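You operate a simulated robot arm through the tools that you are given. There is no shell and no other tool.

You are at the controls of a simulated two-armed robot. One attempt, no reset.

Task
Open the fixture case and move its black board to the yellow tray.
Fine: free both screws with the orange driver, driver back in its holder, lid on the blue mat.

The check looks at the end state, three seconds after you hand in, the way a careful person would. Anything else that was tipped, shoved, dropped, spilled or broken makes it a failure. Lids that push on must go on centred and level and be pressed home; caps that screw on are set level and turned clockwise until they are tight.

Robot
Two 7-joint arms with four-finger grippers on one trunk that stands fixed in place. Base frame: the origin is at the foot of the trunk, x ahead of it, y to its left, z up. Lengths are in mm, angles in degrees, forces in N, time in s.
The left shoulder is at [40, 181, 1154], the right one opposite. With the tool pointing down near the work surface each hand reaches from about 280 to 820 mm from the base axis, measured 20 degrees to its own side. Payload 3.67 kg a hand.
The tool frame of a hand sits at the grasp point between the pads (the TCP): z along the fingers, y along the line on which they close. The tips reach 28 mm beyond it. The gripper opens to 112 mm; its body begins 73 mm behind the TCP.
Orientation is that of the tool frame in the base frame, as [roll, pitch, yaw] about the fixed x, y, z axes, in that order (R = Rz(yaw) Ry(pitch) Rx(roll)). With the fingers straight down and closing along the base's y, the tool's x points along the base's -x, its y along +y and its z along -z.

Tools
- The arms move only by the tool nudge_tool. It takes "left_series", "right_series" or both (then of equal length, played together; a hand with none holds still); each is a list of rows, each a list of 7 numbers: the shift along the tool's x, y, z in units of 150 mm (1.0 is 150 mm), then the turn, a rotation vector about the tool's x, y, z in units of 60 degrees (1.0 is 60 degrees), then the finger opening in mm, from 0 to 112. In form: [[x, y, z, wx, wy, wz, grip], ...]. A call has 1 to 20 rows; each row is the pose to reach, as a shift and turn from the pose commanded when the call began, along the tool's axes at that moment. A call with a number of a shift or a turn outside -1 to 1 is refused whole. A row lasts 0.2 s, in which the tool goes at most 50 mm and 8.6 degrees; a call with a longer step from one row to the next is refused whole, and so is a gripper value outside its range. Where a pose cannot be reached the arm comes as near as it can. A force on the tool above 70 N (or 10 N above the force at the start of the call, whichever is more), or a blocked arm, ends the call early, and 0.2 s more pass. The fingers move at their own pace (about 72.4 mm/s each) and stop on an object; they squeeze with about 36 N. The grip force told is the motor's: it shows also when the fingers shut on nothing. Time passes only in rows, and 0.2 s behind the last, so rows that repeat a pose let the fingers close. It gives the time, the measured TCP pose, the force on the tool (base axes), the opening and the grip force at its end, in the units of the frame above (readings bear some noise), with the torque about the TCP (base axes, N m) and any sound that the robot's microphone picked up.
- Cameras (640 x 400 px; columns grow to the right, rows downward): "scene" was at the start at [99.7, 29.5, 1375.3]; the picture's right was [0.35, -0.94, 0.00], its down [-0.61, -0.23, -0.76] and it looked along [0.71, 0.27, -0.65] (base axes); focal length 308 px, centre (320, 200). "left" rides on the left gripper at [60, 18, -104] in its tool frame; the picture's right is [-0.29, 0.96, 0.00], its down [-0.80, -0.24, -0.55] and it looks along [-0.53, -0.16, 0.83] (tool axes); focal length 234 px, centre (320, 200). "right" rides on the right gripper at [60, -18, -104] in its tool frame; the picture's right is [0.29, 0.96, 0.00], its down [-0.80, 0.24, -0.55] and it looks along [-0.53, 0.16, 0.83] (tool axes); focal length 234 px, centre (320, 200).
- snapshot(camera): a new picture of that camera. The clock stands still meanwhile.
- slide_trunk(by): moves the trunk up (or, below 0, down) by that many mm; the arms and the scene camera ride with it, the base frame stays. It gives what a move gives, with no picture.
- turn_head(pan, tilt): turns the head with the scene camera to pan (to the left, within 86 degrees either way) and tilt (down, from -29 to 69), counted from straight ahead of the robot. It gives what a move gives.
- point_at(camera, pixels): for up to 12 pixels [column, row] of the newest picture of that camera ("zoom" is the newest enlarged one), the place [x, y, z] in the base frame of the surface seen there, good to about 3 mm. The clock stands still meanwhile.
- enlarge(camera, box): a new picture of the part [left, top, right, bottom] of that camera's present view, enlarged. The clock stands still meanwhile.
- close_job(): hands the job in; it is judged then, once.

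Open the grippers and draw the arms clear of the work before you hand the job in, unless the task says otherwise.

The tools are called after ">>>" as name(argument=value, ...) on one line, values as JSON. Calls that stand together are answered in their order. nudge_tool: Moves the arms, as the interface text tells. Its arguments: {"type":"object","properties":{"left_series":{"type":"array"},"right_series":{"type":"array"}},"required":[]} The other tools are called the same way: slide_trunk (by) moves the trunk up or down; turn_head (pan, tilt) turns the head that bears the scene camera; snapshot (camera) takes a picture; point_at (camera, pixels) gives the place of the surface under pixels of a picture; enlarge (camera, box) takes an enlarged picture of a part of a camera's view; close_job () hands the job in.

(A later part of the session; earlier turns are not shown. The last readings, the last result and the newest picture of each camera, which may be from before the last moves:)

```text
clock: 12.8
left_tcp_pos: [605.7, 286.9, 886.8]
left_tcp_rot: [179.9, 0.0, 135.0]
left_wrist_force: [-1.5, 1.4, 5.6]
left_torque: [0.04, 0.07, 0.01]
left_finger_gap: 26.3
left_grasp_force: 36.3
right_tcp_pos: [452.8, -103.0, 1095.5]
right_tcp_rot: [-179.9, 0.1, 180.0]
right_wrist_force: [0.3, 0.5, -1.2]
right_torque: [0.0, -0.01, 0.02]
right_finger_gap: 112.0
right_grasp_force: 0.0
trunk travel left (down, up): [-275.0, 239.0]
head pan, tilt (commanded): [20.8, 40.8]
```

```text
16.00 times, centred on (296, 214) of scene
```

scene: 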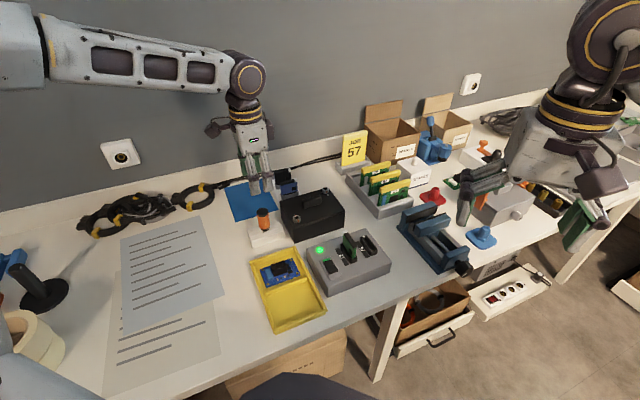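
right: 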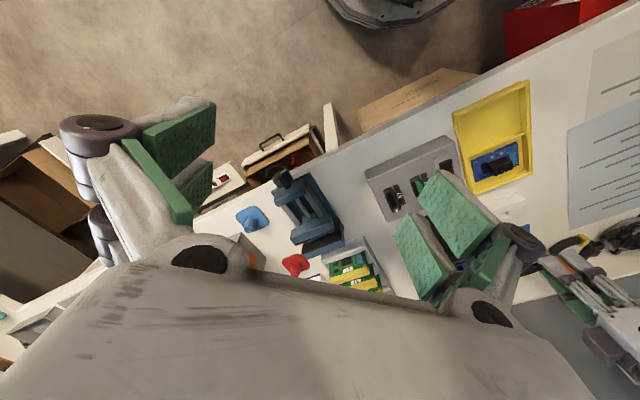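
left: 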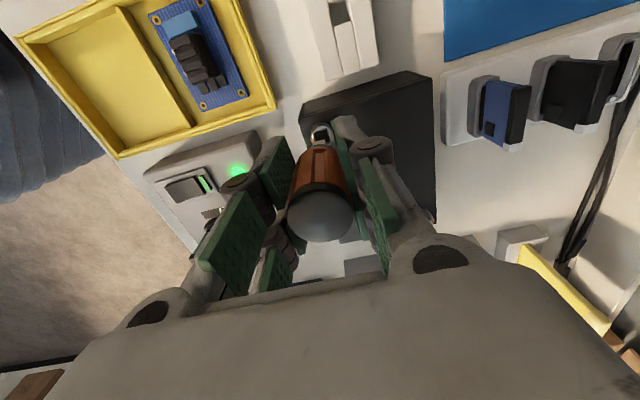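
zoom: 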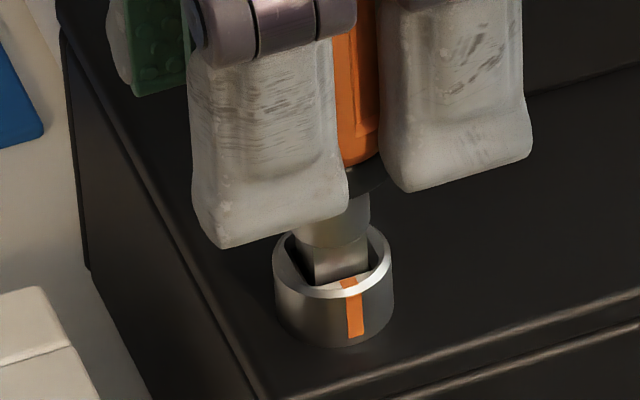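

Tip is inside the socket ~7–8 mm with 5.6 N upward. I press 2 mm more to see whether that is the bottom.

>>> nudge_tool(left_series=[[0, 0, 0.007, 0, 0, 0, 5], [0, 0, 0.013, 0, 0, 0, 5], [0, 0, 0.013, 0, 0, 0, 5]])

>>> enlarge(camera="scene", box=[284, 202, 308, 226])

```text
clock: 13.6
left_tcp_pos: [606.4, 286.2, 886.4]
left_tcp_rot: [179.8, 0.2, 135.0]
left_wrist_force: [-1.0, 2.7, 24.3]
left_torque: [0.19, 0.0, -0.01]
left_finger_gap: 26.2
left_grasp_force: 35.8
right_tcp_pos: [451.1, -104.3, 1095.9]
right_tcp_rot: [180.0, 0.1, -180.0]
right_wrist_force: [-0.8, 0.8, 0.0]
right_torque: [-0.01, -0.01, 0.02]
right_finger_gap: 112.0
right_grasp_force: 0.1
trunk travel left (down, up): [-275.0, 239.0]
head pan, tilt (commanded): [20.8, 40.8]
```

```text
16.00 times, centred on (296, 214) of scene
```

zoom: 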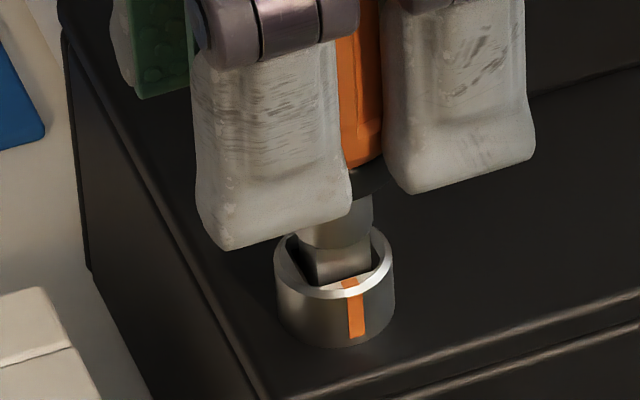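

It bottoms out (24 N). I relax ~1 mm and start turning counter-clockwise seen from above (tool wz negative), 40° first.

>>> nudge_tool(left_series=[[0, 0, -0.007, 0, 0, -0.1, 5], [0, 0, -0.007, 0, 0, -0.2, 5], [0, 0, -0.007, 0, 0, -0.3, 5], [0, 0, -0.007, 0, 0, -0.4, 5], [0, 0, -0.007, 0, 0, -0.5, 5], [0, 0, -0.007, 0, 0, -0.6, 5], [0, 0, -0.007, 0, 0, -0.667, 5]])

>>> enlarge(camera="scene", box=[280, 196, 312, 226])

>>> snapshot(camera="left")

```text
clock: 15.2
left_tcp_pos: [606.3, 286.3, 887.3]
left_tcp_rot: [179.9, 0.2, 175.0]
left_wrist_force: [4.1, -3.9, 19.9]
left_torque: [-0.23, -0.32, -0.02]
left_finger_gap: 26.1
left_grasp_force: 36.0
right_tcp_pos: [453.1, -105.4, 1095.0]
right_tcp_rot: [179.9, 0.0, 180.0]
right_wrist_force: [-1.0, 0.2, 0.3]
right_torque: [0.03, -0.03, 0.01]
right_finger_gap: 112.0
right_grasp_force: 0.0
trunk travel left (down, up): [-275.0, 239.0]
head pan, tilt (commanded): [20.8, 40.8]
```

```text
13.33 times, centred on (296, 211) of scene
```

zoom: 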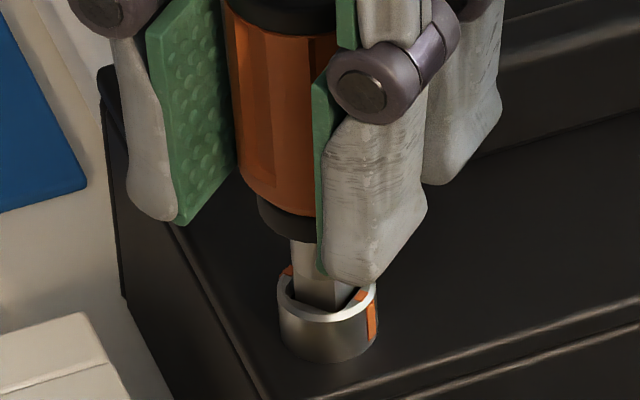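

```text
taken
```

left: 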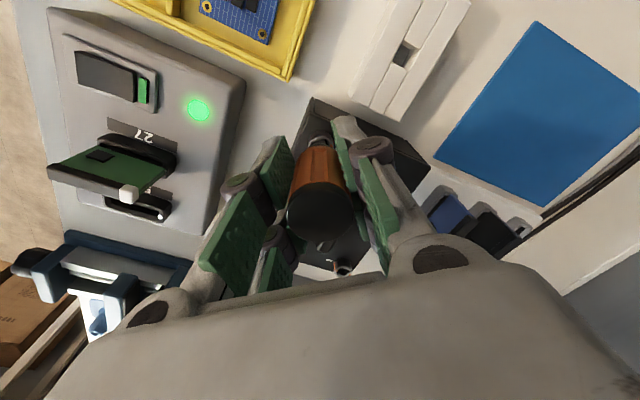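

The orange mark moved to the right side with the driver: the screw turns. Continue another 50° CCW.

>>> nudge_tool(left_series=[[0, 0, -0.003, 0, 0, -0.12, 5], [0, 0, -0.003, 0, 0, -0.24, 5], [0, 0, -0.003, 0, 0, -0.36, 5], [0, 0, -0.003, 0, 0, -0.48, 5], [0, 0, -0.003, 0, 0, -0.6, 5], [0, 0, -0.003, 0, 0, -0.72, 5], [0, 0, -0.003, 0, 0, -0.833, 5]])

>>> enlarge(camera="scene", box=[280, 196, 312, 226])

```text
clock: 16.8
left_tcp_pos: [606.0, 287.7, 886.5]
left_tcp_rot: [179.9, 0.1, -134.8]
left_wrist_force: [0.8, -4.6, 14.9]
left_torque: [-0.29, -0.08, -0.02]
left_finger_gap: 26.4
left_grasp_force: 36.2
right_tcp_pos: [453.3, -104.2, 1095.2]
right_tcp_rot: [-180.0, 0.0, -179.9]
right_wrist_force: [-1.4, -1.3, -0.1]
right_torque: [0.0, -0.02, 0.01]
right_finger_gap: 111.9
right_grasp_force: 0.0
trunk travel left (down, up): [-275.0, 239.0]
head pan, tilt (commanded): [20.8, 40.8]
```

```text
13.33 times, centred on (296, 211) of scene
```

zoom: 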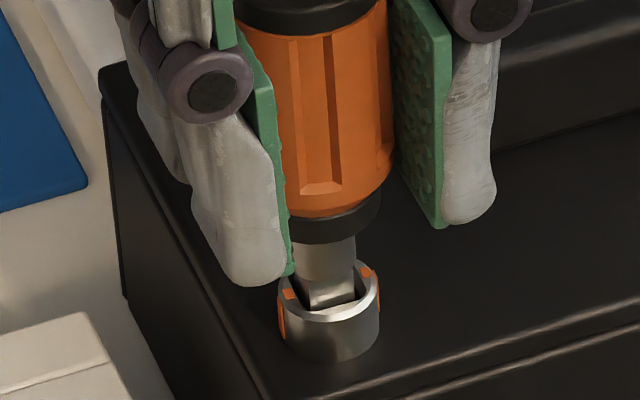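

90° turned with no sound and little torque. I try 24° more to feel whether there is a stop.

>>> nudge_tool(left_series=[[0, 0, 0, 0, 0, -0.1, 5], [0, 0, 0, 0, 0, -0.2, 5], [0, 0, 0, 0, 0, -0.3, 5], [0, 0, 0, 0, 0, -0.4, 5]])

>>> enlarge(camera="scene", box=[280, 196, 312, 226])

```text
clock: 17.8
left_tcp_pos: [606.5, 286.7, 886.0]
left_tcp_rot: [180.0, 0.1, -110.8]
left_wrist_force: [4.4, -4.9, 10.0]
left_torque: [-0.27, -0.15, -0.34]
left_finger_gap: 26.4
left_grasp_force: 36.0
right_tcp_pos: [453.5, -104.1, 1096.0]
right_tcp_rot: [-179.9, 0.0, 180.0]
right_wrist_force: [0.0, -1.0, 1.2]
right_torque: [0.0, 0.03, 0.0]
right_finger_gap: 112.2
right_grasp_force: 0.1
trunk travel left (down, up): [-275.0, 239.0]
head pan, tilt (commanded): [20.8, 40.8]
```

```text
13.33 times, centred on (296, 211) of scene
```

zoom: 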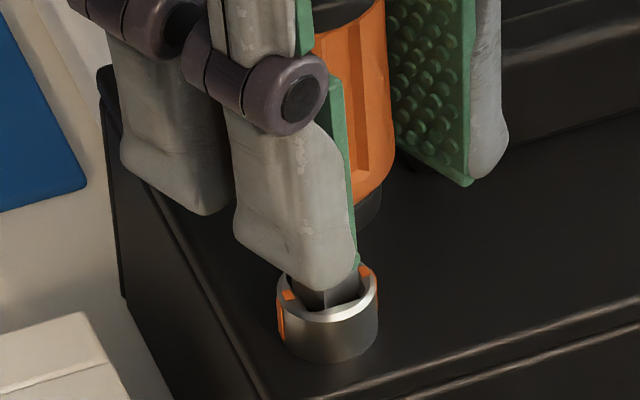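

Torque rose to −0.34 N m while the orange marks stayed put: the screw is at its stop, a quarter turn, so A is free. I turn back a few degrees to relieve the torque before lifting out.

>>> nudge_tool(left_series=[[0, 0, 0, 0, 0, 0.04, 5], [0, 0, 0, 0, 0, 0.08, 5]])

>>> enlarge(camera="scene", box=[286, 206, 306, 226])

>>> snapshot(camera="left")

```text
clock: 18.4
left_tcp_pos: [606.5, 286.4, 886.7]
left_tcp_rot: [180.0, 0.0, -115.8]
left_wrist_force: [3.8, -3.3, 9.4]
left_torque: [-0.16, -0.23, -0.1]
left_finger_gap: 26.4
left_grasp_force: 35.8
right_tcp_pos: [453.8, -104.3, 1095.3]
right_tcp_rot: [180.0, 0.0, 180.0]
right_wrist_force: [0.4, 0.9, 0.1]
right_torque: [-0.05, 0.0, -0.01]
right_finger_gap: 112.0
right_grasp_force: 0.0
trunk travel left (down, up): [-275.0, 239.0]
head pan, tilt (commanded): [20.8, 40.8]
```

```text
16.00 times, centred on (296, 216) of scene
```

zoom: 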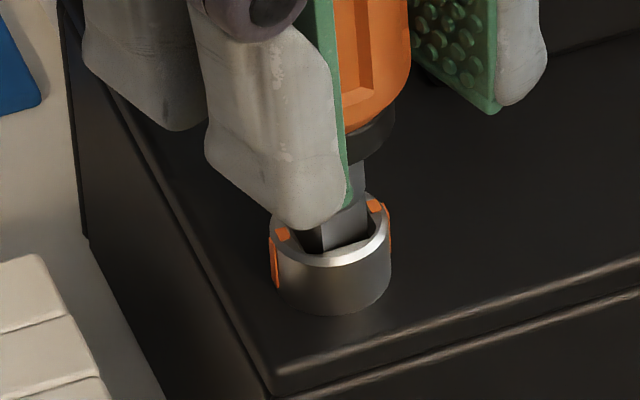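

```text
taken
```

left: 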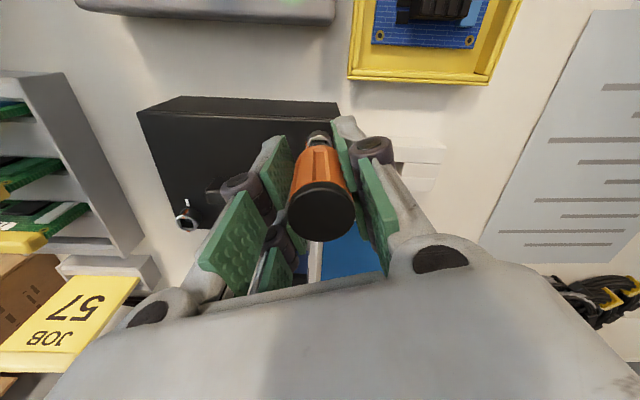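

Torque fell to −0.10. I check with the same left zoom whether the driver slipped in the fingers (groove was at X 245–315 before).

>>> enlarge(camera="left", box=[295, 110, 355, 160])

```text
8.00 times, centred on (325, 135) of left
```

zoom: 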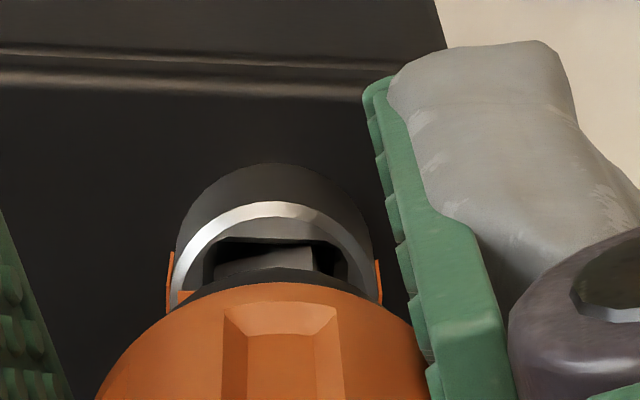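

The driver slipped only slightly; play in the socket is about ±10°. I turn back another 9° to centre the tip in the socket, then lift straight out.

>>> nudge_tool(left_series=[[0, 0, 0, 0, 0, 0.075, 5], [0, 0, 0, 0, 0, 0.15, 5], [0, 0, -0.007, 0, 0, 0.15, 5]])

>>> enlarge(camera="left", box=[295, 110, 355, 160])

>>> enlarge(camera="scene", box=[286, 206, 306, 226])

```text
clock: 19.2
left_tcp_pos: [607.5, 286.5, 887.2]
left_tcp_rot: [179.9, 0.0, -124.9]
left_wrist_force: [6.8, -0.8, 3.8]
left_torque: [-0.06, -0.44, 0.02]
left_finger_gap: 26.5
left_grasp_force: 35.4
right_tcp_pos: [454.1, -103.8, 1095.4]
right_tcp_rot: [-180.0, -0.1, -180.0]
right_wrist_force: [-0.7, 0.7, 0.4]
right_torque: [0.03, 0.0, 0.0]
right_finger_gap: 111.9
right_grasp_force: 0.1
trunk travel left (down, up): [-275.0, 239.0]
head pan, tilt (commanded): [20.8, 40.8]
```

```text
8.00 times, centred on (325, 135) of left
```

zoom: 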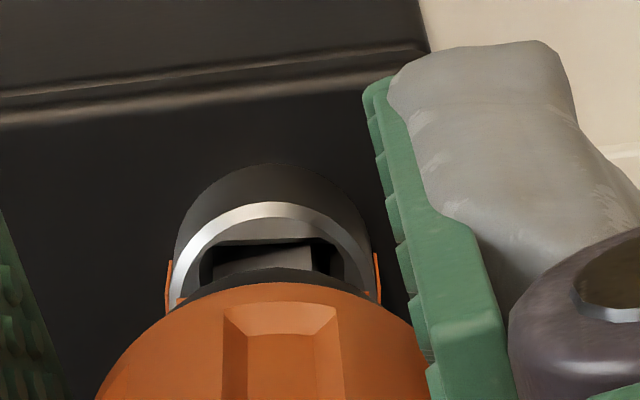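

```text
16.00 times, centred on (296, 216) of scene
```

zoom: 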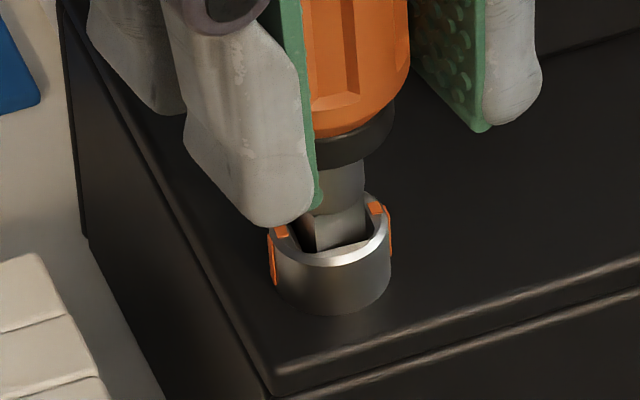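

Screw stays at its stop (marks at (280,235),(378,208)). I lift the driver straight out by 45 mm.

>>> nudge_tool(left_series=[[0, 0, -0.04, 0, 0, 0, 5], [0, 0, -0.1, 0, 0, 0, 5], [0, 0, -0.2, 0, 0, 0, 5], [0, 0, -0.3, 0, 0, 0, 5], [0, 0, -0.3, 0, 0, 0, 5]])

>>> enlarge(camera="scene", box=[270, 170, 345, 235])

>>> enlarge(camera="left", box=[285, 90, 365, 160])

```text
clock: 20.4
left_tcp_pos: [607.1, 287.2, 931.7]
left_tcp_rot: [180.0, 0.0, -124.8]
left_wrist_force: [-0.2, -0.9, -0.5]
left_torque: [-0.03, 0.02, 0.0]
left_finger_gap: 26.5
left_grasp_force: 35.9
right_tcp_pos: [453.8, -104.3, 1095.9]
right_tcp_rot: [180.0, -0.1, 180.0]
right_wrist_force: [-0.9, -0.4, -0.1]
right_torque: [0.01, 0.0, -0.03]
right_finger_gap: 111.8
right_grasp_force: 0.1
trunk travel left (down, up): [-275.0, 239.0]
head pan, tilt (commanded): [20.8, 40.8]
```

```text
6.15 times, centred on (308, 202) of scene
```

zoom: 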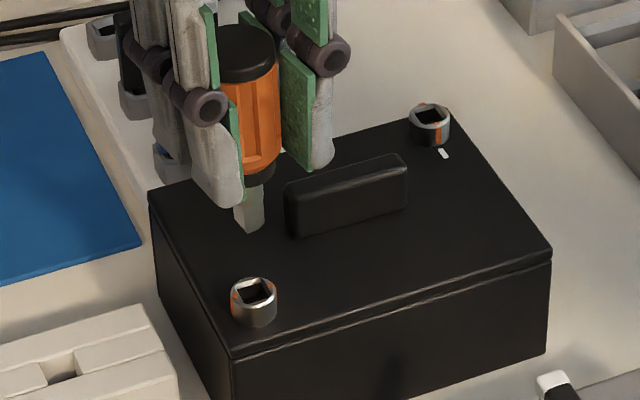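

```text
5.71 times, centred on (325, 125) of left
```

zoom: 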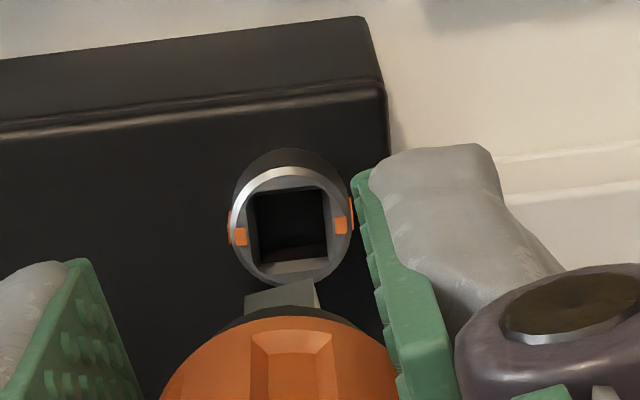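

Screw A is free and stays seated; the driver did not slip (tip edge slope unchanged). I move over screw B at about (744,259) while turning the wrist back clockwise, in two calls.

>>> nudge_tool(left_series=[[-0.046, -0.107, 0, 0, 0, 0.125, 5], [-0.092, -0.215, 0, 0, 0, 0.25, 5], [-0.138, -0.322, 0, 0, 0, 0.375, 5], [-0.184, -0.43, 0, 0, 0, 0.5, 5], [-0.229, -0.537, 0, 0, 0, 0.625, 5], [-0.275, -0.644, 0, 0, 0, 0.75, 5], [-0.321, -0.752, 0, 0, 0, 0.875, 5], [-0.367, -0.859, 0, 0, 0, 1.0, 5]])

>>> nudge_tool(left_series=[[0, 0, 0, 0, 0, 0.134, 5], [0, 0, 0, 0, 0, 0.268, 5], [0, 0, 0, 0, 0, 0.402, 5], [0, 0, 0, 0, 0, 0.536, 5], [0, 0, 0, 0, 0, 0.67, 5], [0, 0, 0, 0, 0, 0.67, 5]])

>>> enlarge(camera="scene", box=[308, 170, 344, 204])

>>> enlarge(camera="left", box=[295, 110, 355, 160])

```text
clock: 22.2
left_tcp_pos: [690.9, 279.3, 945.0]
left_tcp_rot: [-179.8, 0.2, 175.0]
left_wrist_force: [0.1, 0.8, 0.0]
left_torque: [-0.02, 0.05, -0.02]
left_finger_gap: 26.2
left_grasp_force: 35.3
left hand out of reach, approached as far as the arm can: row 5, 6, 7, 8
right_tcp_pos: [452.8, -103.2, 1095.7]
right_tcp_rot: [-179.9, 0.1, -179.9]
right_wrist_force: [-0.4, -0.3, 0.0]
right_torque: [0.01, -0.03, -0.03]
right_finger_gap: 112.0
right_grasp_force: 0.1
trunk travel left (down, up): [-275.0, 239.0]
head pan, tilt (commanded): [20.8, 40.8]
```

```text
clock: 23.6
left_tcp_pos: [691.2, 281.3, 944.3]
left_tcp_rot: [-180.0, 0.0, 134.9]
left_wrist_force: [0.7, 0.8, -0.6]
left_torque: [0.02, 0.01, 0.01]
left_finger_gap: 26.3
left_grasp_force: 35.9
right_tcp_pos: [453.7, -104.3, 1095.6]
right_tcp_rot: [-179.9, 0.0, -180.0]
right_wrist_force: [-1.0, 0.2, 0.4]
right_torque: [0.0, 0.03, -0.04]
right_finger_gap: 111.9
right_grasp_force: 0.1
trunk travel left (down, up): [-275.0, 239.0]
head pan, tilt (commanded): [20.8, 40.8]
```

```text
11.76 times, centred on (326, 187) of scene
```

zoom: 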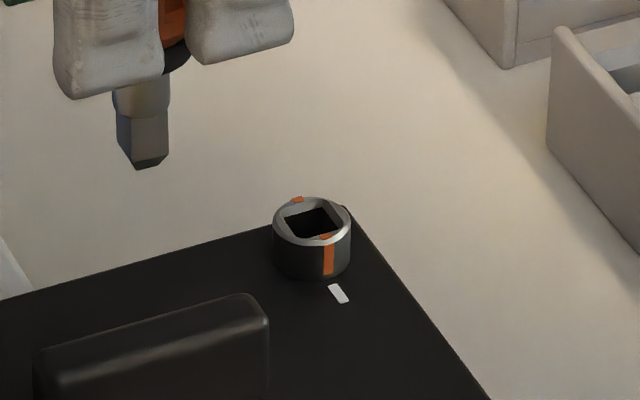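

```text
8.00 times, centred on (325, 135) of left
```

zoom: 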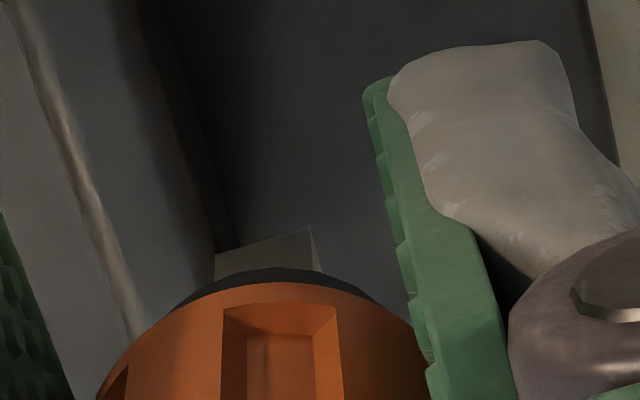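

The hand could not reach B at this height (stopped at (691,281,945)) — likely wrist flex near shoulder height. I raise the trunk by 110 mm for a better arm posture (arms and camera ride up too).

>>> slide_trunk(by=110)

>>> snapshot(camera="scene")

```text
clock: 25.0
left_tcp_pos: [691.2, 280.0, 1053.1]
left_tcp_rot: [179.9, 0.0, 135.0]
left_wrist_force: [-0.5, -0.6, -0.6]
left_torque: [0.0, 0.04, 0.01]
left_finger_gap: 26.3
left_grasp_force: 36.1
right_tcp_pos: [455.2, -104.2, 1202.4]
right_tcp_rot: [-179.9, -0.2, 179.9]
right_wrist_force: [0.6, -0.1, 0.1]
right_torque: [0.0, 0.01, -0.01]
right_finger_gap: 111.7
right_grasp_force: 0.0
trunk travel left (down, up): [-385.0, 129.0]
head pan, tilt (commanded): [20.8, 40.8]
```

```text
taken
```

scene: 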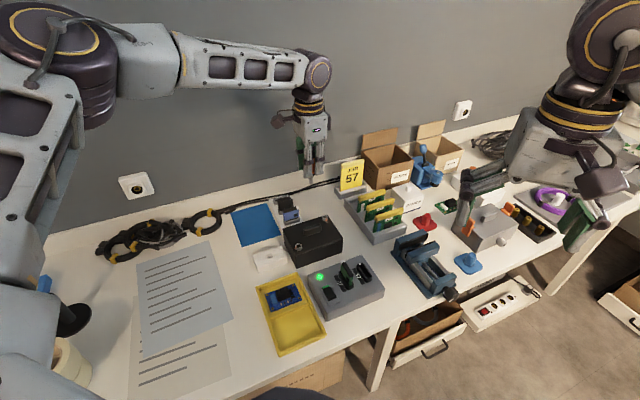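

Trunk is up; now I go down first and then across to B at about (744,259), TCP z≈925 (tip ≈860, above the lid handle).

>>> nudge_tool(left_series=[[0, 0, 0.2, 0, 0, 0, 5], [0, 0, 0.4, 0, 0, 0, 5], [0, 0, 0.6, 0, 0, 0, 5], [0, 0, 0.75, 0, 0, 0, 5], [-0.1, 0.042, 0.8, 0, 0, 0, 5], [-0.2, 0.083, 0.853, 0, 0, 0, 5], [-0.3, 0.125, 0.853, 0, 0, 0, 5], [-0.353, 0.147, 0.853, 0, 0, 0, 5], [-0.353, 0.147, 0.853, 0, 0, 0, 5]])

>>> snapshot(camera="scene")

>>> enlarge(camera="left", box=[285, 90, 365, 160])

```text
clock: 27.0
left_tcp_pos: [664.1, 292.9, 968.3]
left_tcp_rot: [-180.0, 0.1, 135.0]
left_wrist_force: [0.1, -0.5, -1.4]
left_torque: [0.02, -0.01, 0.04]
left_finger_gap: 26.2
left_grasp_force: 36.7
left hand out of reach, approached as far as the arm can: row 1, 2, 3, 4, 5, 6, 7, 8, 9
right_tcp_pos: [453.9, -103.2, 1203.2]
right_tcp_rot: [180.0, 0.1, 179.9]
right_wrist_force: [-0.3, 0.9, 0.4]
right_torque: [0.02, 0.01, 0.03]
right_finger_gap: 112.1
right_grasp_force: 0.0
trunk travel left (down, up): [-385.0, 129.0]
head pan, tilt (commanded): [20.8, 40.8]
```

```text
taken
```

scene: 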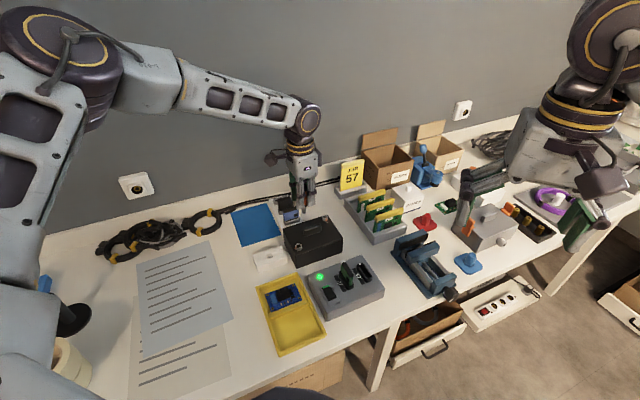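

```text
5.71 times, centred on (325, 125) of left
```

zoom: 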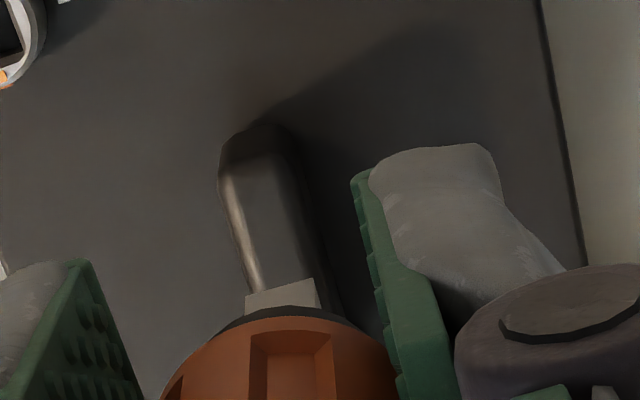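

Raising made it worse (stopped at (664,293,968)), so this is an arm-posture limit. I back the hand up and toward the robot with yaw returned to 180, then will set the trunk back.

>>> nudge_tool(left_series=[[0.05, -0.02, -0.1, 0, 0, -0.1, 5], [0.15, -0.07, -0.25, 0, 0, -0.23, 5], [0.28, -0.13, -0.38, 0, 0, -0.36, 5], [0.41, -0.2, -0.5, 0, 0, -0.49, 5], [0.54, -0.26, -0.6, 0, 0, -0.62, 5], [0.665, -0.316, -0.65, 0, 0, -0.75, 5], [0.665, -0.316, -0.65, 0, 0, -0.75, 5]])

>>> turn_head(pan=45, tilt=30)

>>> snapshot(camera="scene")

```text
clock: 28.6
left_tcp_pos: [558.2, 329.1, 1063.2]
left_tcp_rot: [180.0, 0.0, -180.0]
left_wrist_force: [0.8, -0.1, -0.5]
left_torque: [-0.02, 0.01, 0.0]
left_finger_gap: 26.2
left_grasp_force: 36.0
right_tcp_pos: [453.8, -103.4, 1204.4]
right_tcp_rot: [-180.0, -0.1, -179.9]
right_wrist_force: [-0.3, -0.3, 0.3]
right_torque: [0.03, 0.01, 0.04]
right_finger_gap: 111.9
right_grasp_force: 0.1
trunk travel left (down, up): [-385.0, 129.0]
head pan, tilt (commanded): [20.8, 40.8]
```

```text
clock: 29.5
left_tcp_pos: [557.9, 329.3, 1063.1]
left_tcp_rot: [-180.0, 0.0, 180.0]
left_wrist_force: [-0.2, -0.4, -1.6]
left_torque: [0.0, -0.01, -0.02]
left_finger_gap: 26.8
left_grasp_force: 36.3
right_tcp_pos: [453.8, -102.3, 1204.3]
right_tcp_rot: [179.9, 0.0, -180.0]
right_wrist_force: [-0.5, -0.1, 0.5]
right_torque: [-0.02, 0.0, -0.03]
right_finger_gap: 112.0
right_grasp_force: 0.0
trunk travel left (down, up): [-385.0, 129.0]
head pan, tilt (commanded): [45.0, 30.0]
```

```text
taken
```

scene: 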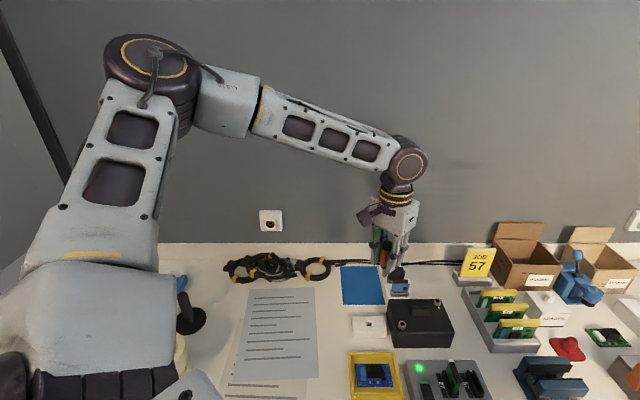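

The elbow is bent about 95° and high, so it's not full extension. I test how far forward the hand gets at yaw 180 from here.

>>> nudge_tool(left_series=[[-0.2, -0.05, 0, 0, 0, 0, 5], [-0.4, -0.1, 0, 0, 0, 0, 5], [-0.6, -0.15, 0, 0, 0, 0, 5], [-0.8, -0.2, 0, 0, 0, 0, 5], [-1.0, -0.25, 0, 0, 0, 0, 5]])

>>> snapshot(camera="scene")

```text
clock: 30.7
left_tcp_pos: [701.7, 293.2, 1067.4]
left_tcp_rot: [-180.0, 0.1, -179.9]
left_wrist_force: [0.5, 0.8, -1.2]
left_torque: [-0.01, -0.01, -0.03]
left_finger_gap: 26.2
left_grasp_force: 35.9
left hand out of reach, approached as far as the arm can: row 5
right_tcp_pos: [455.1, -103.1, 1203.5]
right_tcp_rot: [180.0, -0.1, -180.0]
right_wrist_force: [0.1, 0.0, -0.1]
right_torque: [0.0, 0.0, 0.02]
right_finger_gap: 111.7
right_grasp_force: 0.0
trunk travel left (down, up): [-385.0, 129.0]
head pan, tilt (commanded): [45.0, 30.0]
```

```text
taken
```

scene: 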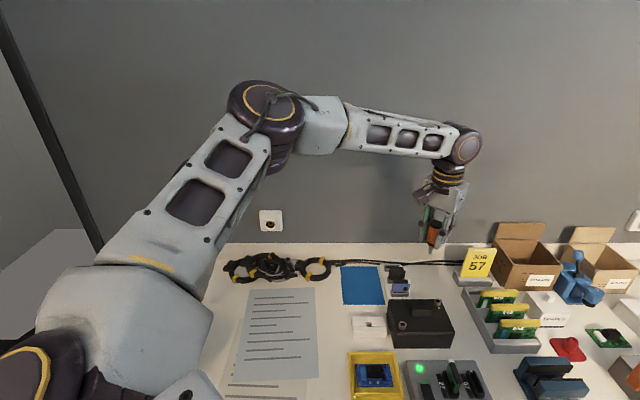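

It now reached (702,293,1067), 197 mm below the shoulder; reach is best when the hand is closer to shoulder height, so lowering the trunk is the right way. I lower it by 125 mm (TCP goes to ≈942, tip ≈877, clear of the case).

>>> slide_trunk(by=-125)

>>> snapshot(camera="scene")

>>> snapshot(camera="right")

```text
clock: 32.2
left_tcp_pos: [698.2, 293.2, 944.4]
left_tcp_rot: [-180.0, 0.0, -180.0]
left_wrist_force: [0.1, 0.5, -1.2]
left_torque: [0.04, -0.02, 0.01]
left_finger_gap: 26.3
left_grasp_force: 35.8
right_tcp_pos: [453.8, -103.9, 1079.3]
right_tcp_rot: [180.0, 0.1, 179.9]
right_wrist_force: [-0.5, 0.3, -0.2]
right_torque: [-0.01, -0.04, 0.01]
right_finger_gap: 112.2
right_grasp_force: 0.1
trunk travel left (down, up): [-260.0, 254.0]
head pan, tilt (commanded): [45.0, 30.0]
```

```text
taken
```

scene: 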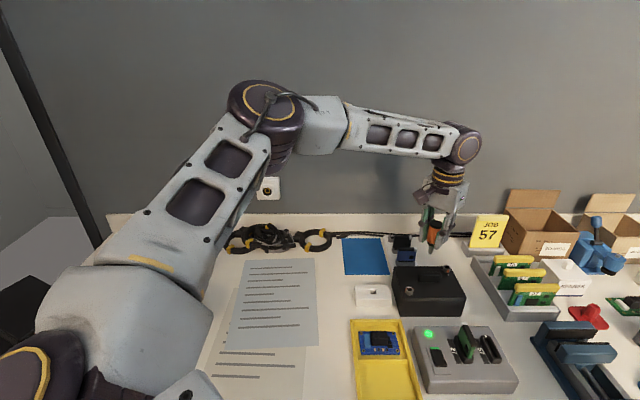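

```text
taken
```

right: 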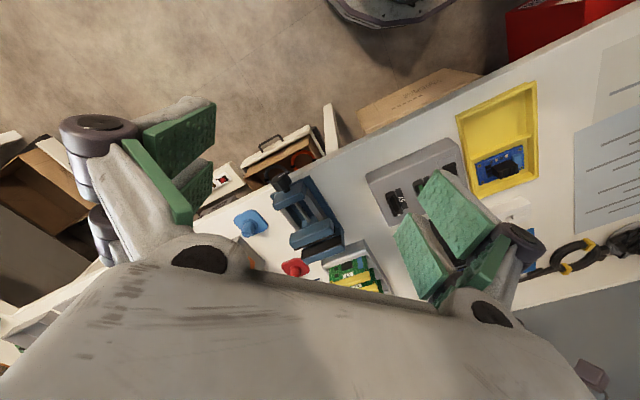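

Now raise both hands by ~130 mm and then lower the trunk further by 130, so the left hand works nearer shoulder height.

>>> nudge_tool(left_series=[[0, 0, -0.2, 0, 0, 0, 5], [0, 0, -0.4, 0, 0, 0, 5], [0, 0, -0.6, 0, 0, 0, 5], [0, 0, -0.8, 0, 0, 0, 5], [0, 0, -0.9, 0, 0, 0, 5]], right_series=[[0, 0, -0.2, 0, 0, 0, 112], [0, 0, -0.4, 0, 0, 0, 112], [0, 0, -0.6, 0, 0, 0, 112], [0, 0, -0.8, 0, 0, 0, 112], [0, 0, -0.9, 0, 0, 0, 112]])

>>> slide_trunk(by=-130)

>>> snapshot(camera="scene")

```text
clock: 33.4
left_tcp_pos: [699.5, 294.2, 1078.0]
left_tcp_rot: [-180.0, 0.1, -180.0]
left_wrist_force: [0.1, -0.2, -0.9]
left_torque: [-0.03, 0.0, -0.02]
left_finger_gap: 26.1
left_grasp_force: 36.3
right_tcp_pos: [454.5, -102.9, 1214.9]
right_tcp_rot: [-180.0, -0.1, -179.9]
right_wrist_force: [0.2, 0.1, -0.2]
right_torque: [-0.02, -0.05, -0.04]
right_finger_gap: 111.8
right_grasp_force: 0.1
trunk travel left (down, up): [-260.0, 254.0]
head pan, tilt (commanded): [45.0, 30.0]
```

```text
clock: 35.0
left_tcp_pos: [699.5, 294.5, 948.1]
left_tcp_rot: [-179.9, 0.2, -179.9]
left_wrist_force: [0.5, -0.2, -2.0]
left_torque: [0.03, 0.02, 0.01]
left_finger_gap: 26.3
left_grasp_force: 35.9
right_tcp_pos: [454.4, -103.8, 1084.5]
right_tcp_rot: [-179.9, 0.0, -180.0]
right_wrist_force: [0.3, 0.4, 0.2]
right_torque: [0.02, -0.05, -0.01]
right_finger_gap: 112.2
right_grasp_force: 0.1
trunk travel left (down, up): [-130.0, 384.0]
head pan, tilt (commanded): [45.0, 30.0]
```

```text
taken
```

scene: 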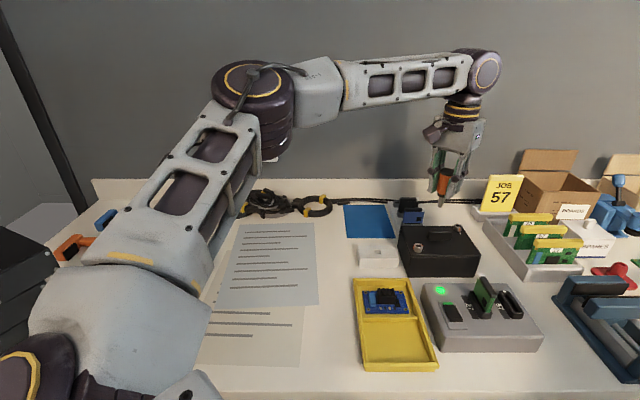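

Shoulder is now ~1009 and the hand at (699,294,948). I try for B (744,259) at z≈930 while turning to yaw 135.

>>> nudge_tool(left_series=[[-0.05, -0.04, 0, 0, 0, 0.125, 5], [-0.1, -0.08, 0, 0, 0, 0.25, 5], [-0.15, -0.12, 0, 0, 0, 0.375, 5], [-0.2, -0.16, 0.04, 0, 0, 0.5, 5], [-0.25, -0.2, 0.08, 0, 0, 0.625, 5], [-0.299, -0.238, 0.12, 0, 0, 0.75, 5], [-0.299, -0.238, 0.12, 0, 0, 0.75, 5]])

>>> snapshot(camera="scene")

```text
clock: 36.6
left_tcp_pos: [701.5, 276.6, 927.0]
left_tcp_rot: [179.9, 0.2, 134.9]
left_wrist_force: [-1.1, 0.6, -0.4]
left_torque: [0.02, -0.02, -0.04]
left_finger_gap: 26.2
left_grasp_force: 36.5
left hand out of reach, approached as far as the arm can: row 2, 3, 4, 5, 6, 7
right_tcp_pos: [454.0, -103.6, 1084.5]
right_tcp_rot: [-180.0, -0.1, -179.9]
right_wrist_force: [-0.2, 0.3, -0.4]
right_torque: [0.0, 0.02, 0.01]
right_finger_gap: 112.0
right_grasp_force: 0.0
trunk travel left (down, up): [-130.0, 384.0]
head pan, tilt (commanded): [45.0, 30.0]
```

```text
taken
```

scene: 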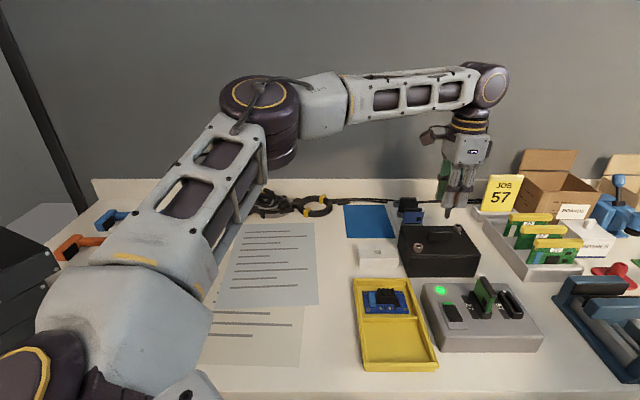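

Still short: (701,277,927); the elbow stays in one place out to the left while the forearm extends, so the redundancy is badly used. I try approaching B from the right side to bring the elbow inward; first the hand goes back-right to about (600,165,965) at yaw 180, right hand moves further right.

>>> nudge_tool(left_series=[[-0.007, -0.14, -0.04, 0, 0, -0.1, 5], [-0.014, -0.28, -0.09, 0, 0, -0.23, 5], [-0.02, -0.42, -0.14, 0, 0, -0.36, 5], [-0.027, -0.56, -0.18, 0, 0, -0.49, 5], [-0.034, -0.7, -0.22, 0, 0, -0.62, 5], [-0.041, -0.84, -0.25, 0, 0, -0.75, 5], [-0.047, -0.99, -0.27, 0, 0, -0.75, 5]], right_series=[[0.05, -0.14, 0, 0, 0, 0, 112], [0.1, -0.28, 0, 0, 0, 0, 112], [0.15, -0.42, 0, 0, 0, 0, 112], [0.2, -0.56, 0, 0, 0, 0, 112], [0.25, -0.7, 0, 0, 0, 0, 112], [0.3, -0.84, 0, 0, 0, 0, 112], [0.35, -1.0, 0, 0, 0, 0, 112]])

>>> snapshot(camera="scene")

```text
clock: 38.2
left_tcp_pos: [600.0, 163.3, 969.2]
left_tcp_rot: [180.0, 0.2, -179.9]
left_wrist_force: [-0.8, 0.6, -0.9]
left_torque: [0.02, -0.04, 0.02]
left_finger_gap: 26.2
left_grasp_force: 36.3
right_tcp_pos: [400.2, -252.6, 1083.9]
right_tcp_rot: [179.9, 0.1, -180.0]
right_wrist_force: [-0.5, -0.4, -0.7]
right_torque: [0.04, -0.05, -0.03]
right_finger_gap: 112.0
right_grasp_force: 0.0
trunk travel left (down, up): [-130.0, 384.0]
head pan, tilt (commanded): [45.0, 30.0]
```

```text
taken
```

scene: 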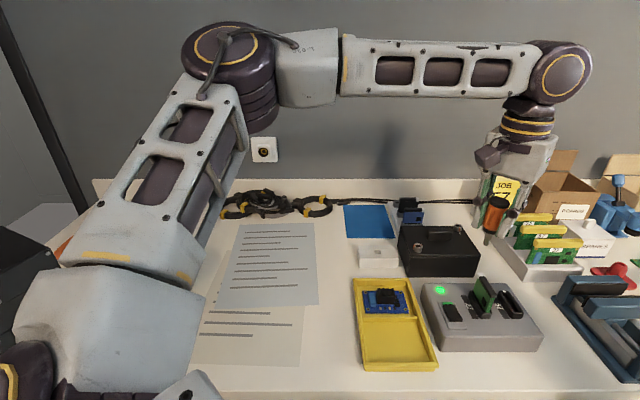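

Elbow still sits left. I test forward reach along y≈165 from here to learn the limit.

>>> nudge_tool(left_series=[[-0.2, 0, 0, 0, 0, 0, 5], [-0.4, 0, 0, 0, 0, 0, 5], [-0.6, 0, 0, 0, 0, 0, 5], [-0.8, 0, 0, 0, 0, 0, 5], [-1.0, 0, 0, 0, 0, 0, 5]])

>>> snapshot(camera="scene")

```text
clock: 39.4
left_tcp_pos: [664.8, 211.5, 955.4]
left_tcp_rot: [-179.9, 0.1, 180.0]
left_wrist_force: [-0.6, 0.1, -0.4]
left_torque: [0.0, 0.01, 0.01]
left_finger_gap: 26.4
left_grasp_force: 36.1
left hand out of reach, approached as far as the arm can: row 2, 3, 4, 5
right_tcp_pos: [402.0, -252.6, 1083.9]
right_tcp_rot: [-179.9, 0.0, -180.0]
right_wrist_force: [0.8, 0.5, 0.4]
right_torque: [0.0, -0.03, 0.02]
right_finger_gap: 112.1
right_grasp_force: 0.1
trunk travel left (down, up): [-130.0, 384.0]
head pan, tilt (commanded): [45.0, 30.0]
```

```text
taken
```

scene: 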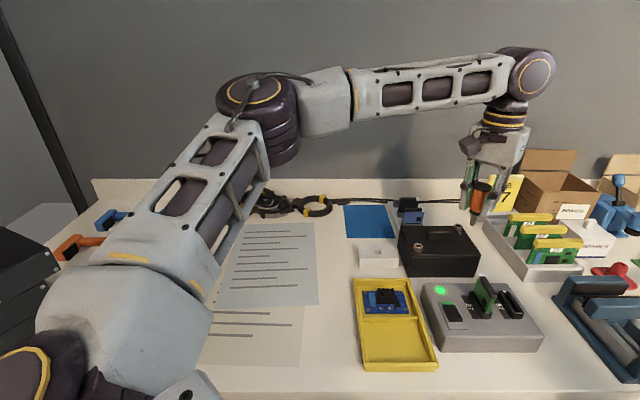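

The hand slid left along the limit, as if the elbow is pinned. I test the elbow's mobility by bringing the hand to the right and near, (520,62,1000), then look at the elbow.

>>> nudge_tool(left_series=[[0.16, -0.17, -0.05, 0, 0, 0, 5], [0.32, -0.33, -0.1, 0, 0, 0, 5], [0.48, -0.5, -0.15, 0, 0, 0, 5], [0.64, -0.67, -0.2, 0, 0, 0, 5], [0.8, -0.83, -0.25, 0, 0, 0, 5], [0.96, -1.0, -0.3, 0, 0, 0, 5]])

>>> snapshot(camera="scene")

```text
clock: 40.8
left_tcp_pos: [540.4, 92.2, 992.4]
left_tcp_rot: [-180.0, 0.2, -180.0]
left_wrist_force: [-0.5, -0.1, -0.9]
left_torque: [-0.01, 0.0, 0.01]
left_finger_gap: 26.1
left_grasp_force: 35.5
left hand out of reach, approached as far as the arm can: row 5, 6
right_tcp_pos: [402.4, -252.5, 1083.5]
right_tcp_rot: [179.9, -0.2, -179.9]
right_wrist_force: [-0.6, -0.2, 0.2]
right_torque: [0.0, 0.01, -0.01]
right_finger_gap: 111.6
right_grasp_force: 0.0
trunk travel left (down, up): [-130.0, 384.0]
head pan, tilt (commanded): [45.0, 30.0]
```

```text
taken
```

scene: 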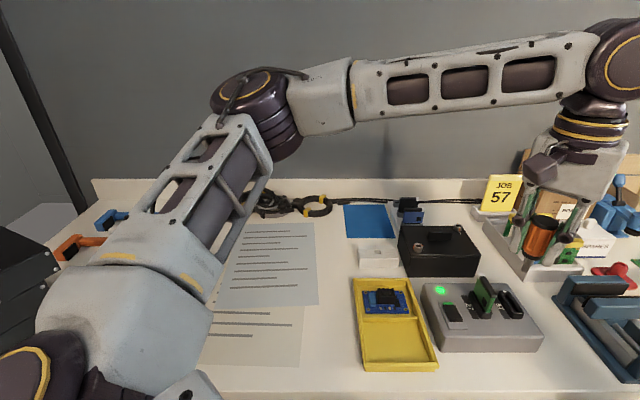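

Out of reach even at (540,92): the shoulder is pinned by posture. I look at the right arm (mirror case) and the left side to understand the available elbow postures.

>>> turn_head(pan=-45, tilt=30)

>>> snapshot(camera="scene")

```text
clock: 42.5
left_tcp_pos: [540.4, 93.1, 991.7]
left_tcp_rot: [-179.8, 0.1, -180.0]
left_wrist_force: [-0.5, 0.0, -0.6]
left_torque: [0.0, -0.02, 0.02]
left_finger_gap: 26.4
left_grasp_force: 35.9
right_tcp_pos: [401.6, -253.9, 1083.9]
right_tcp_rot: [-180.0, 0.0, -179.9]
right_wrist_force: [-0.6, 0.2, 0.6]
right_torque: [-0.02, -0.01, 0.02]
right_finger_gap: 112.1
right_grasp_force: 0.0
trunk travel left (down, up): [-130.0, 384.0]
head pan, tilt (commanded): [-45.0, 30.0]
```

```text
taken
```

scene: 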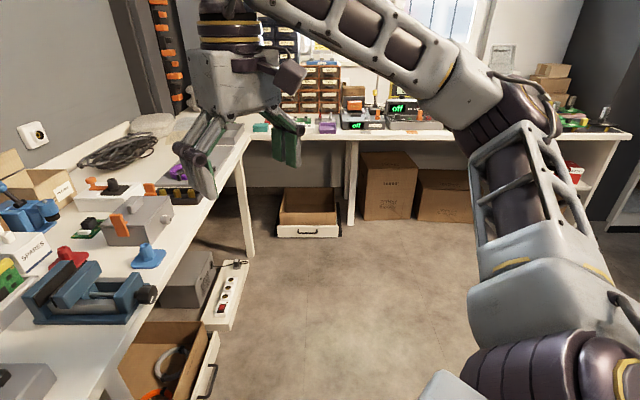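

All six limits fit a pinned elbow with ~427 mm forearm reach, so B is ~45 mm beyond vertical reach. A ~11° outward tilt of hand plus driver gains ~52 mm at the tip, and the socket has about that much play. First I go back to (640,240,970) at yaw 135.

>>> nudge_tool(left_series=[[-0.111, 0.165, 0.0, 0, 0, 0.125, 5], [-0.222, 0.33, 0.0, 0, 0, 0.25, 5], [-0.333, 0.495, 0.03, 0, 0, 0.375, 5], [-0.444, 0.66, 0.07, 0, 0, 0.5, 5], [-0.555, 0.825, 0.11, 0, 0, 0.625, 5], [-0.667, 0.987, 0.147, 0, 0, 0.75, 5]])

>>> turn_head(pan=20.8, tilt=40.8)

>>> snapshot(camera="scene")

```text
clock: 43.9
left_tcp_pos: [640.5, 240.0, 972.1]
left_tcp_rot: [-180.0, 0.1, 134.9]
left_wrist_force: [-0.4, -0.3, -0.4]
left_torque: [0.0, 0.0, -0.01]
left_finger_gap: 26.3
left_grasp_force: 36.3
right_tcp_pos: [402.1, -251.0, 1084.1]
right_tcp_rot: [180.0, -0.1, 180.0]
right_wrist_force: [-0.6, -0.7, -0.3]
right_torque: [-0.04, 0.05, 0.0]
right_finger_gap: 112.0
right_grasp_force: 0.0
trunk travel left (down, up): [-130.0, 384.0]
head pan, tilt (commanded): [-45.0, 30.0]
```

```text
clock: 45.2
left_tcp_pos: [638.9, 238.7, 972.3]
left_tcp_rot: [179.8, 0.0, 135.2]
left_wrist_force: [-0.6, -0.3, -0.5]
left_torque: [-0.01, -0.01, -0.01]
left_finger_gap: 26.3
left_grasp_force: 36.0
right_tcp_pos: [402.1, -253.3, 1083.3]
right_tcp_rot: [-180.0, 0.1, -179.9]
right_wrist_force: [-0.6, -0.3, 0.6]
right_torque: [0.02, 0.01, -0.01]
right_finger_gap: 112.1
right_grasp_force: 0.0
trunk travel left (down, up): [-130.0, 384.0]
head pan, tilt (commanded): [20.8, 40.8]
```

```text
taken
```

scene: 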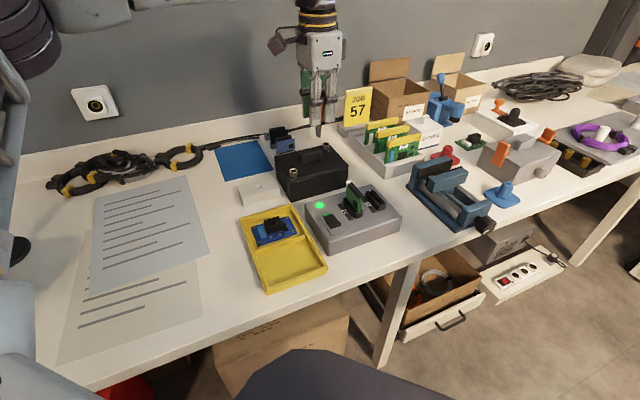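

Reachable. Now I move toward B with an 11° outward tilt, tip ending ~40 mm above the screw: TCP target (733,263,930).

>>> nudge_tool(left_series=[[-0.055, 0.091, 0.0, -0.0121, -0.0281, 0, 5], [-0.109, 0.182, 0.0, -0.0242, -0.0562, 0, 5], [-0.164, 0.274, 0.05, -0.0363, -0.0842, 0, 5], [-0.219, 0.365, 0.12, -0.0484, -0.1123, 0, 5], [-0.273, 0.456, 0.2, -0.0605, -0.1404, 0, 5], [-0.328, 0.547, 0.28, -0.0726, -0.1685, 0, 5], [-0.328, 0.547, 0.28, -0.0726, -0.1685, 0, 5]])

>>> snapshot(camera="scene")

>>> enlarge(camera="left", box=[285, 90, 365, 160])

```text
clock: 46.8
left_tcp_pos: [731.9, 264.1, 930.2]
left_tcp_rot: [175.5, 10.2, 134.6]
left_wrist_force: [0.1, 0.4, -0.6]
left_torque: [0.01, 0.0, 0.0]
left_finger_gap: 26.4
left_grasp_force: 35.9
right_tcp_pos: [401.7, -252.6, 1083.4]
right_tcp_rot: [-180.0, 0.0, 179.9]
right_wrist_force: [0.2, 0.3, 0.1]
right_torque: [-0.01, 0.0, 0.05]
right_finger_gap: 111.8
right_grasp_force: 0.1
trunk travel left (down, up): [-130.0, 384.0]
head pan, tilt (commanded): [20.8, 40.8]
```

```text
taken
```

scene: 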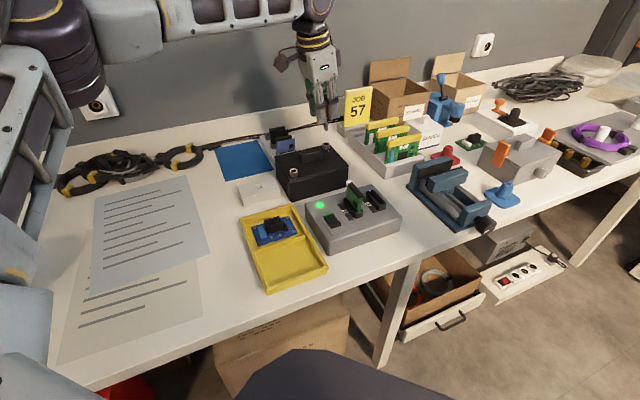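

```text
5.71 times, centred on (325, 125) of left
```

zoom: 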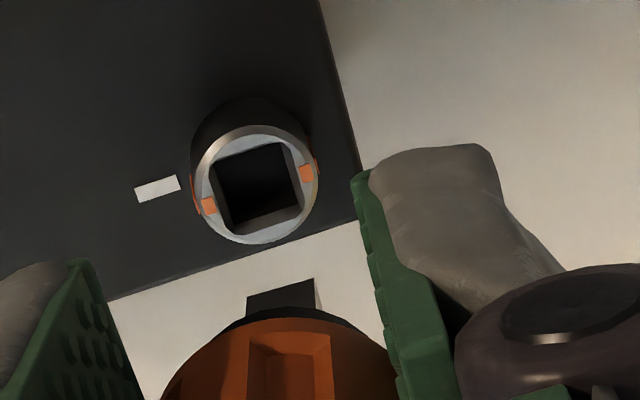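

No reach complaint at 11° tilt, and the socket shows at zoom (257,185). I lower 25 mm along base z, then compare tip and socket.

>>> nudge_tool(left_series=[[0.0073, -0.0032, 0.0409, 0, 0, 0, 5], [0.0146, -0.0063, 0.0818, 0, 0, 0, 5], [0.0219, -0.0095, 0.1227, 0, 0, 0, 5], [0.0292, -0.0126, 0.1636, 0, 0, 0, 5], [0.0292, -0.0126, 0.1636, 0, 0, 0, 5]])

>>> enlarge(camera="left", box=[295, 110, 355, 160])

>>> enlarge(camera="scene", box=[306, 120, 346, 160])

```text
clock: 48.0
left_tcp_pos: [733.2, 263.6, 905.4]
left_tcp_rot: [175.5, 10.1, 134.5]
left_wrist_force: [-0.5, 0.5, -1.4]
left_torque: [0.0, 0.02, -0.02]
left_finger_gap: 26.4
left_grasp_force: 36.4
right_tcp_pos: [401.6, -251.6, 1083.9]
right_tcp_rot: [180.0, 0.0, -180.0]
right_wrist_force: [-0.7, 0.3, 0.8]
right_torque: [0.0, 0.01, 0.03]
right_finger_gap: 112.0
right_grasp_force: 0.1
trunk travel left (down, up): [-130.0, 384.0]
head pan, tilt (commanded): [20.8, 40.8]
```

```text
8.00 times, centred on (325, 135) of left
```

zoom: 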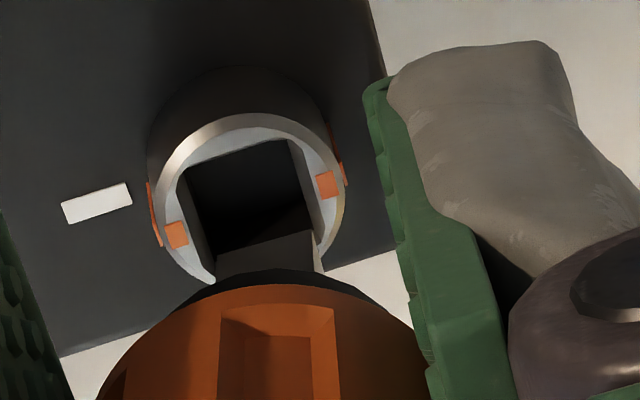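

```text
10.00 times, centred on (326, 140) of scene
```

zoom: 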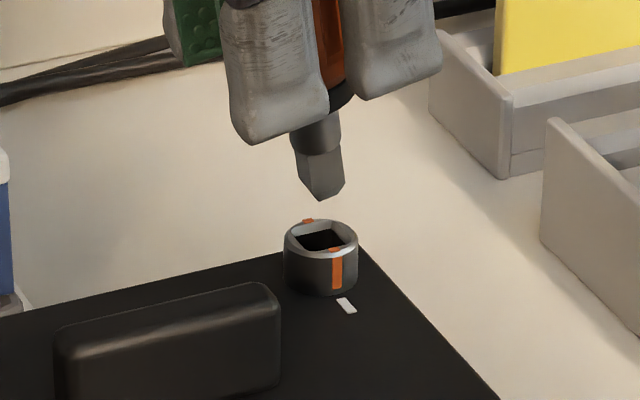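

Tip and socket are close. I zoom the scene view further to compare lateral placement before the final descent.

>>> enlarge(camera="scene", box=[314, 128, 338, 152])

```text
16.00 times, centred on (326, 140) of scene
```

zoom: 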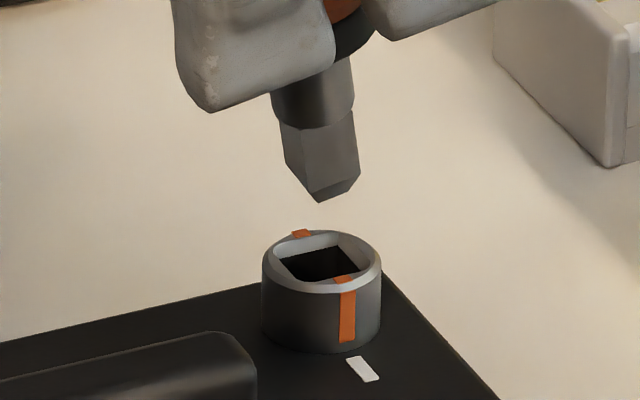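

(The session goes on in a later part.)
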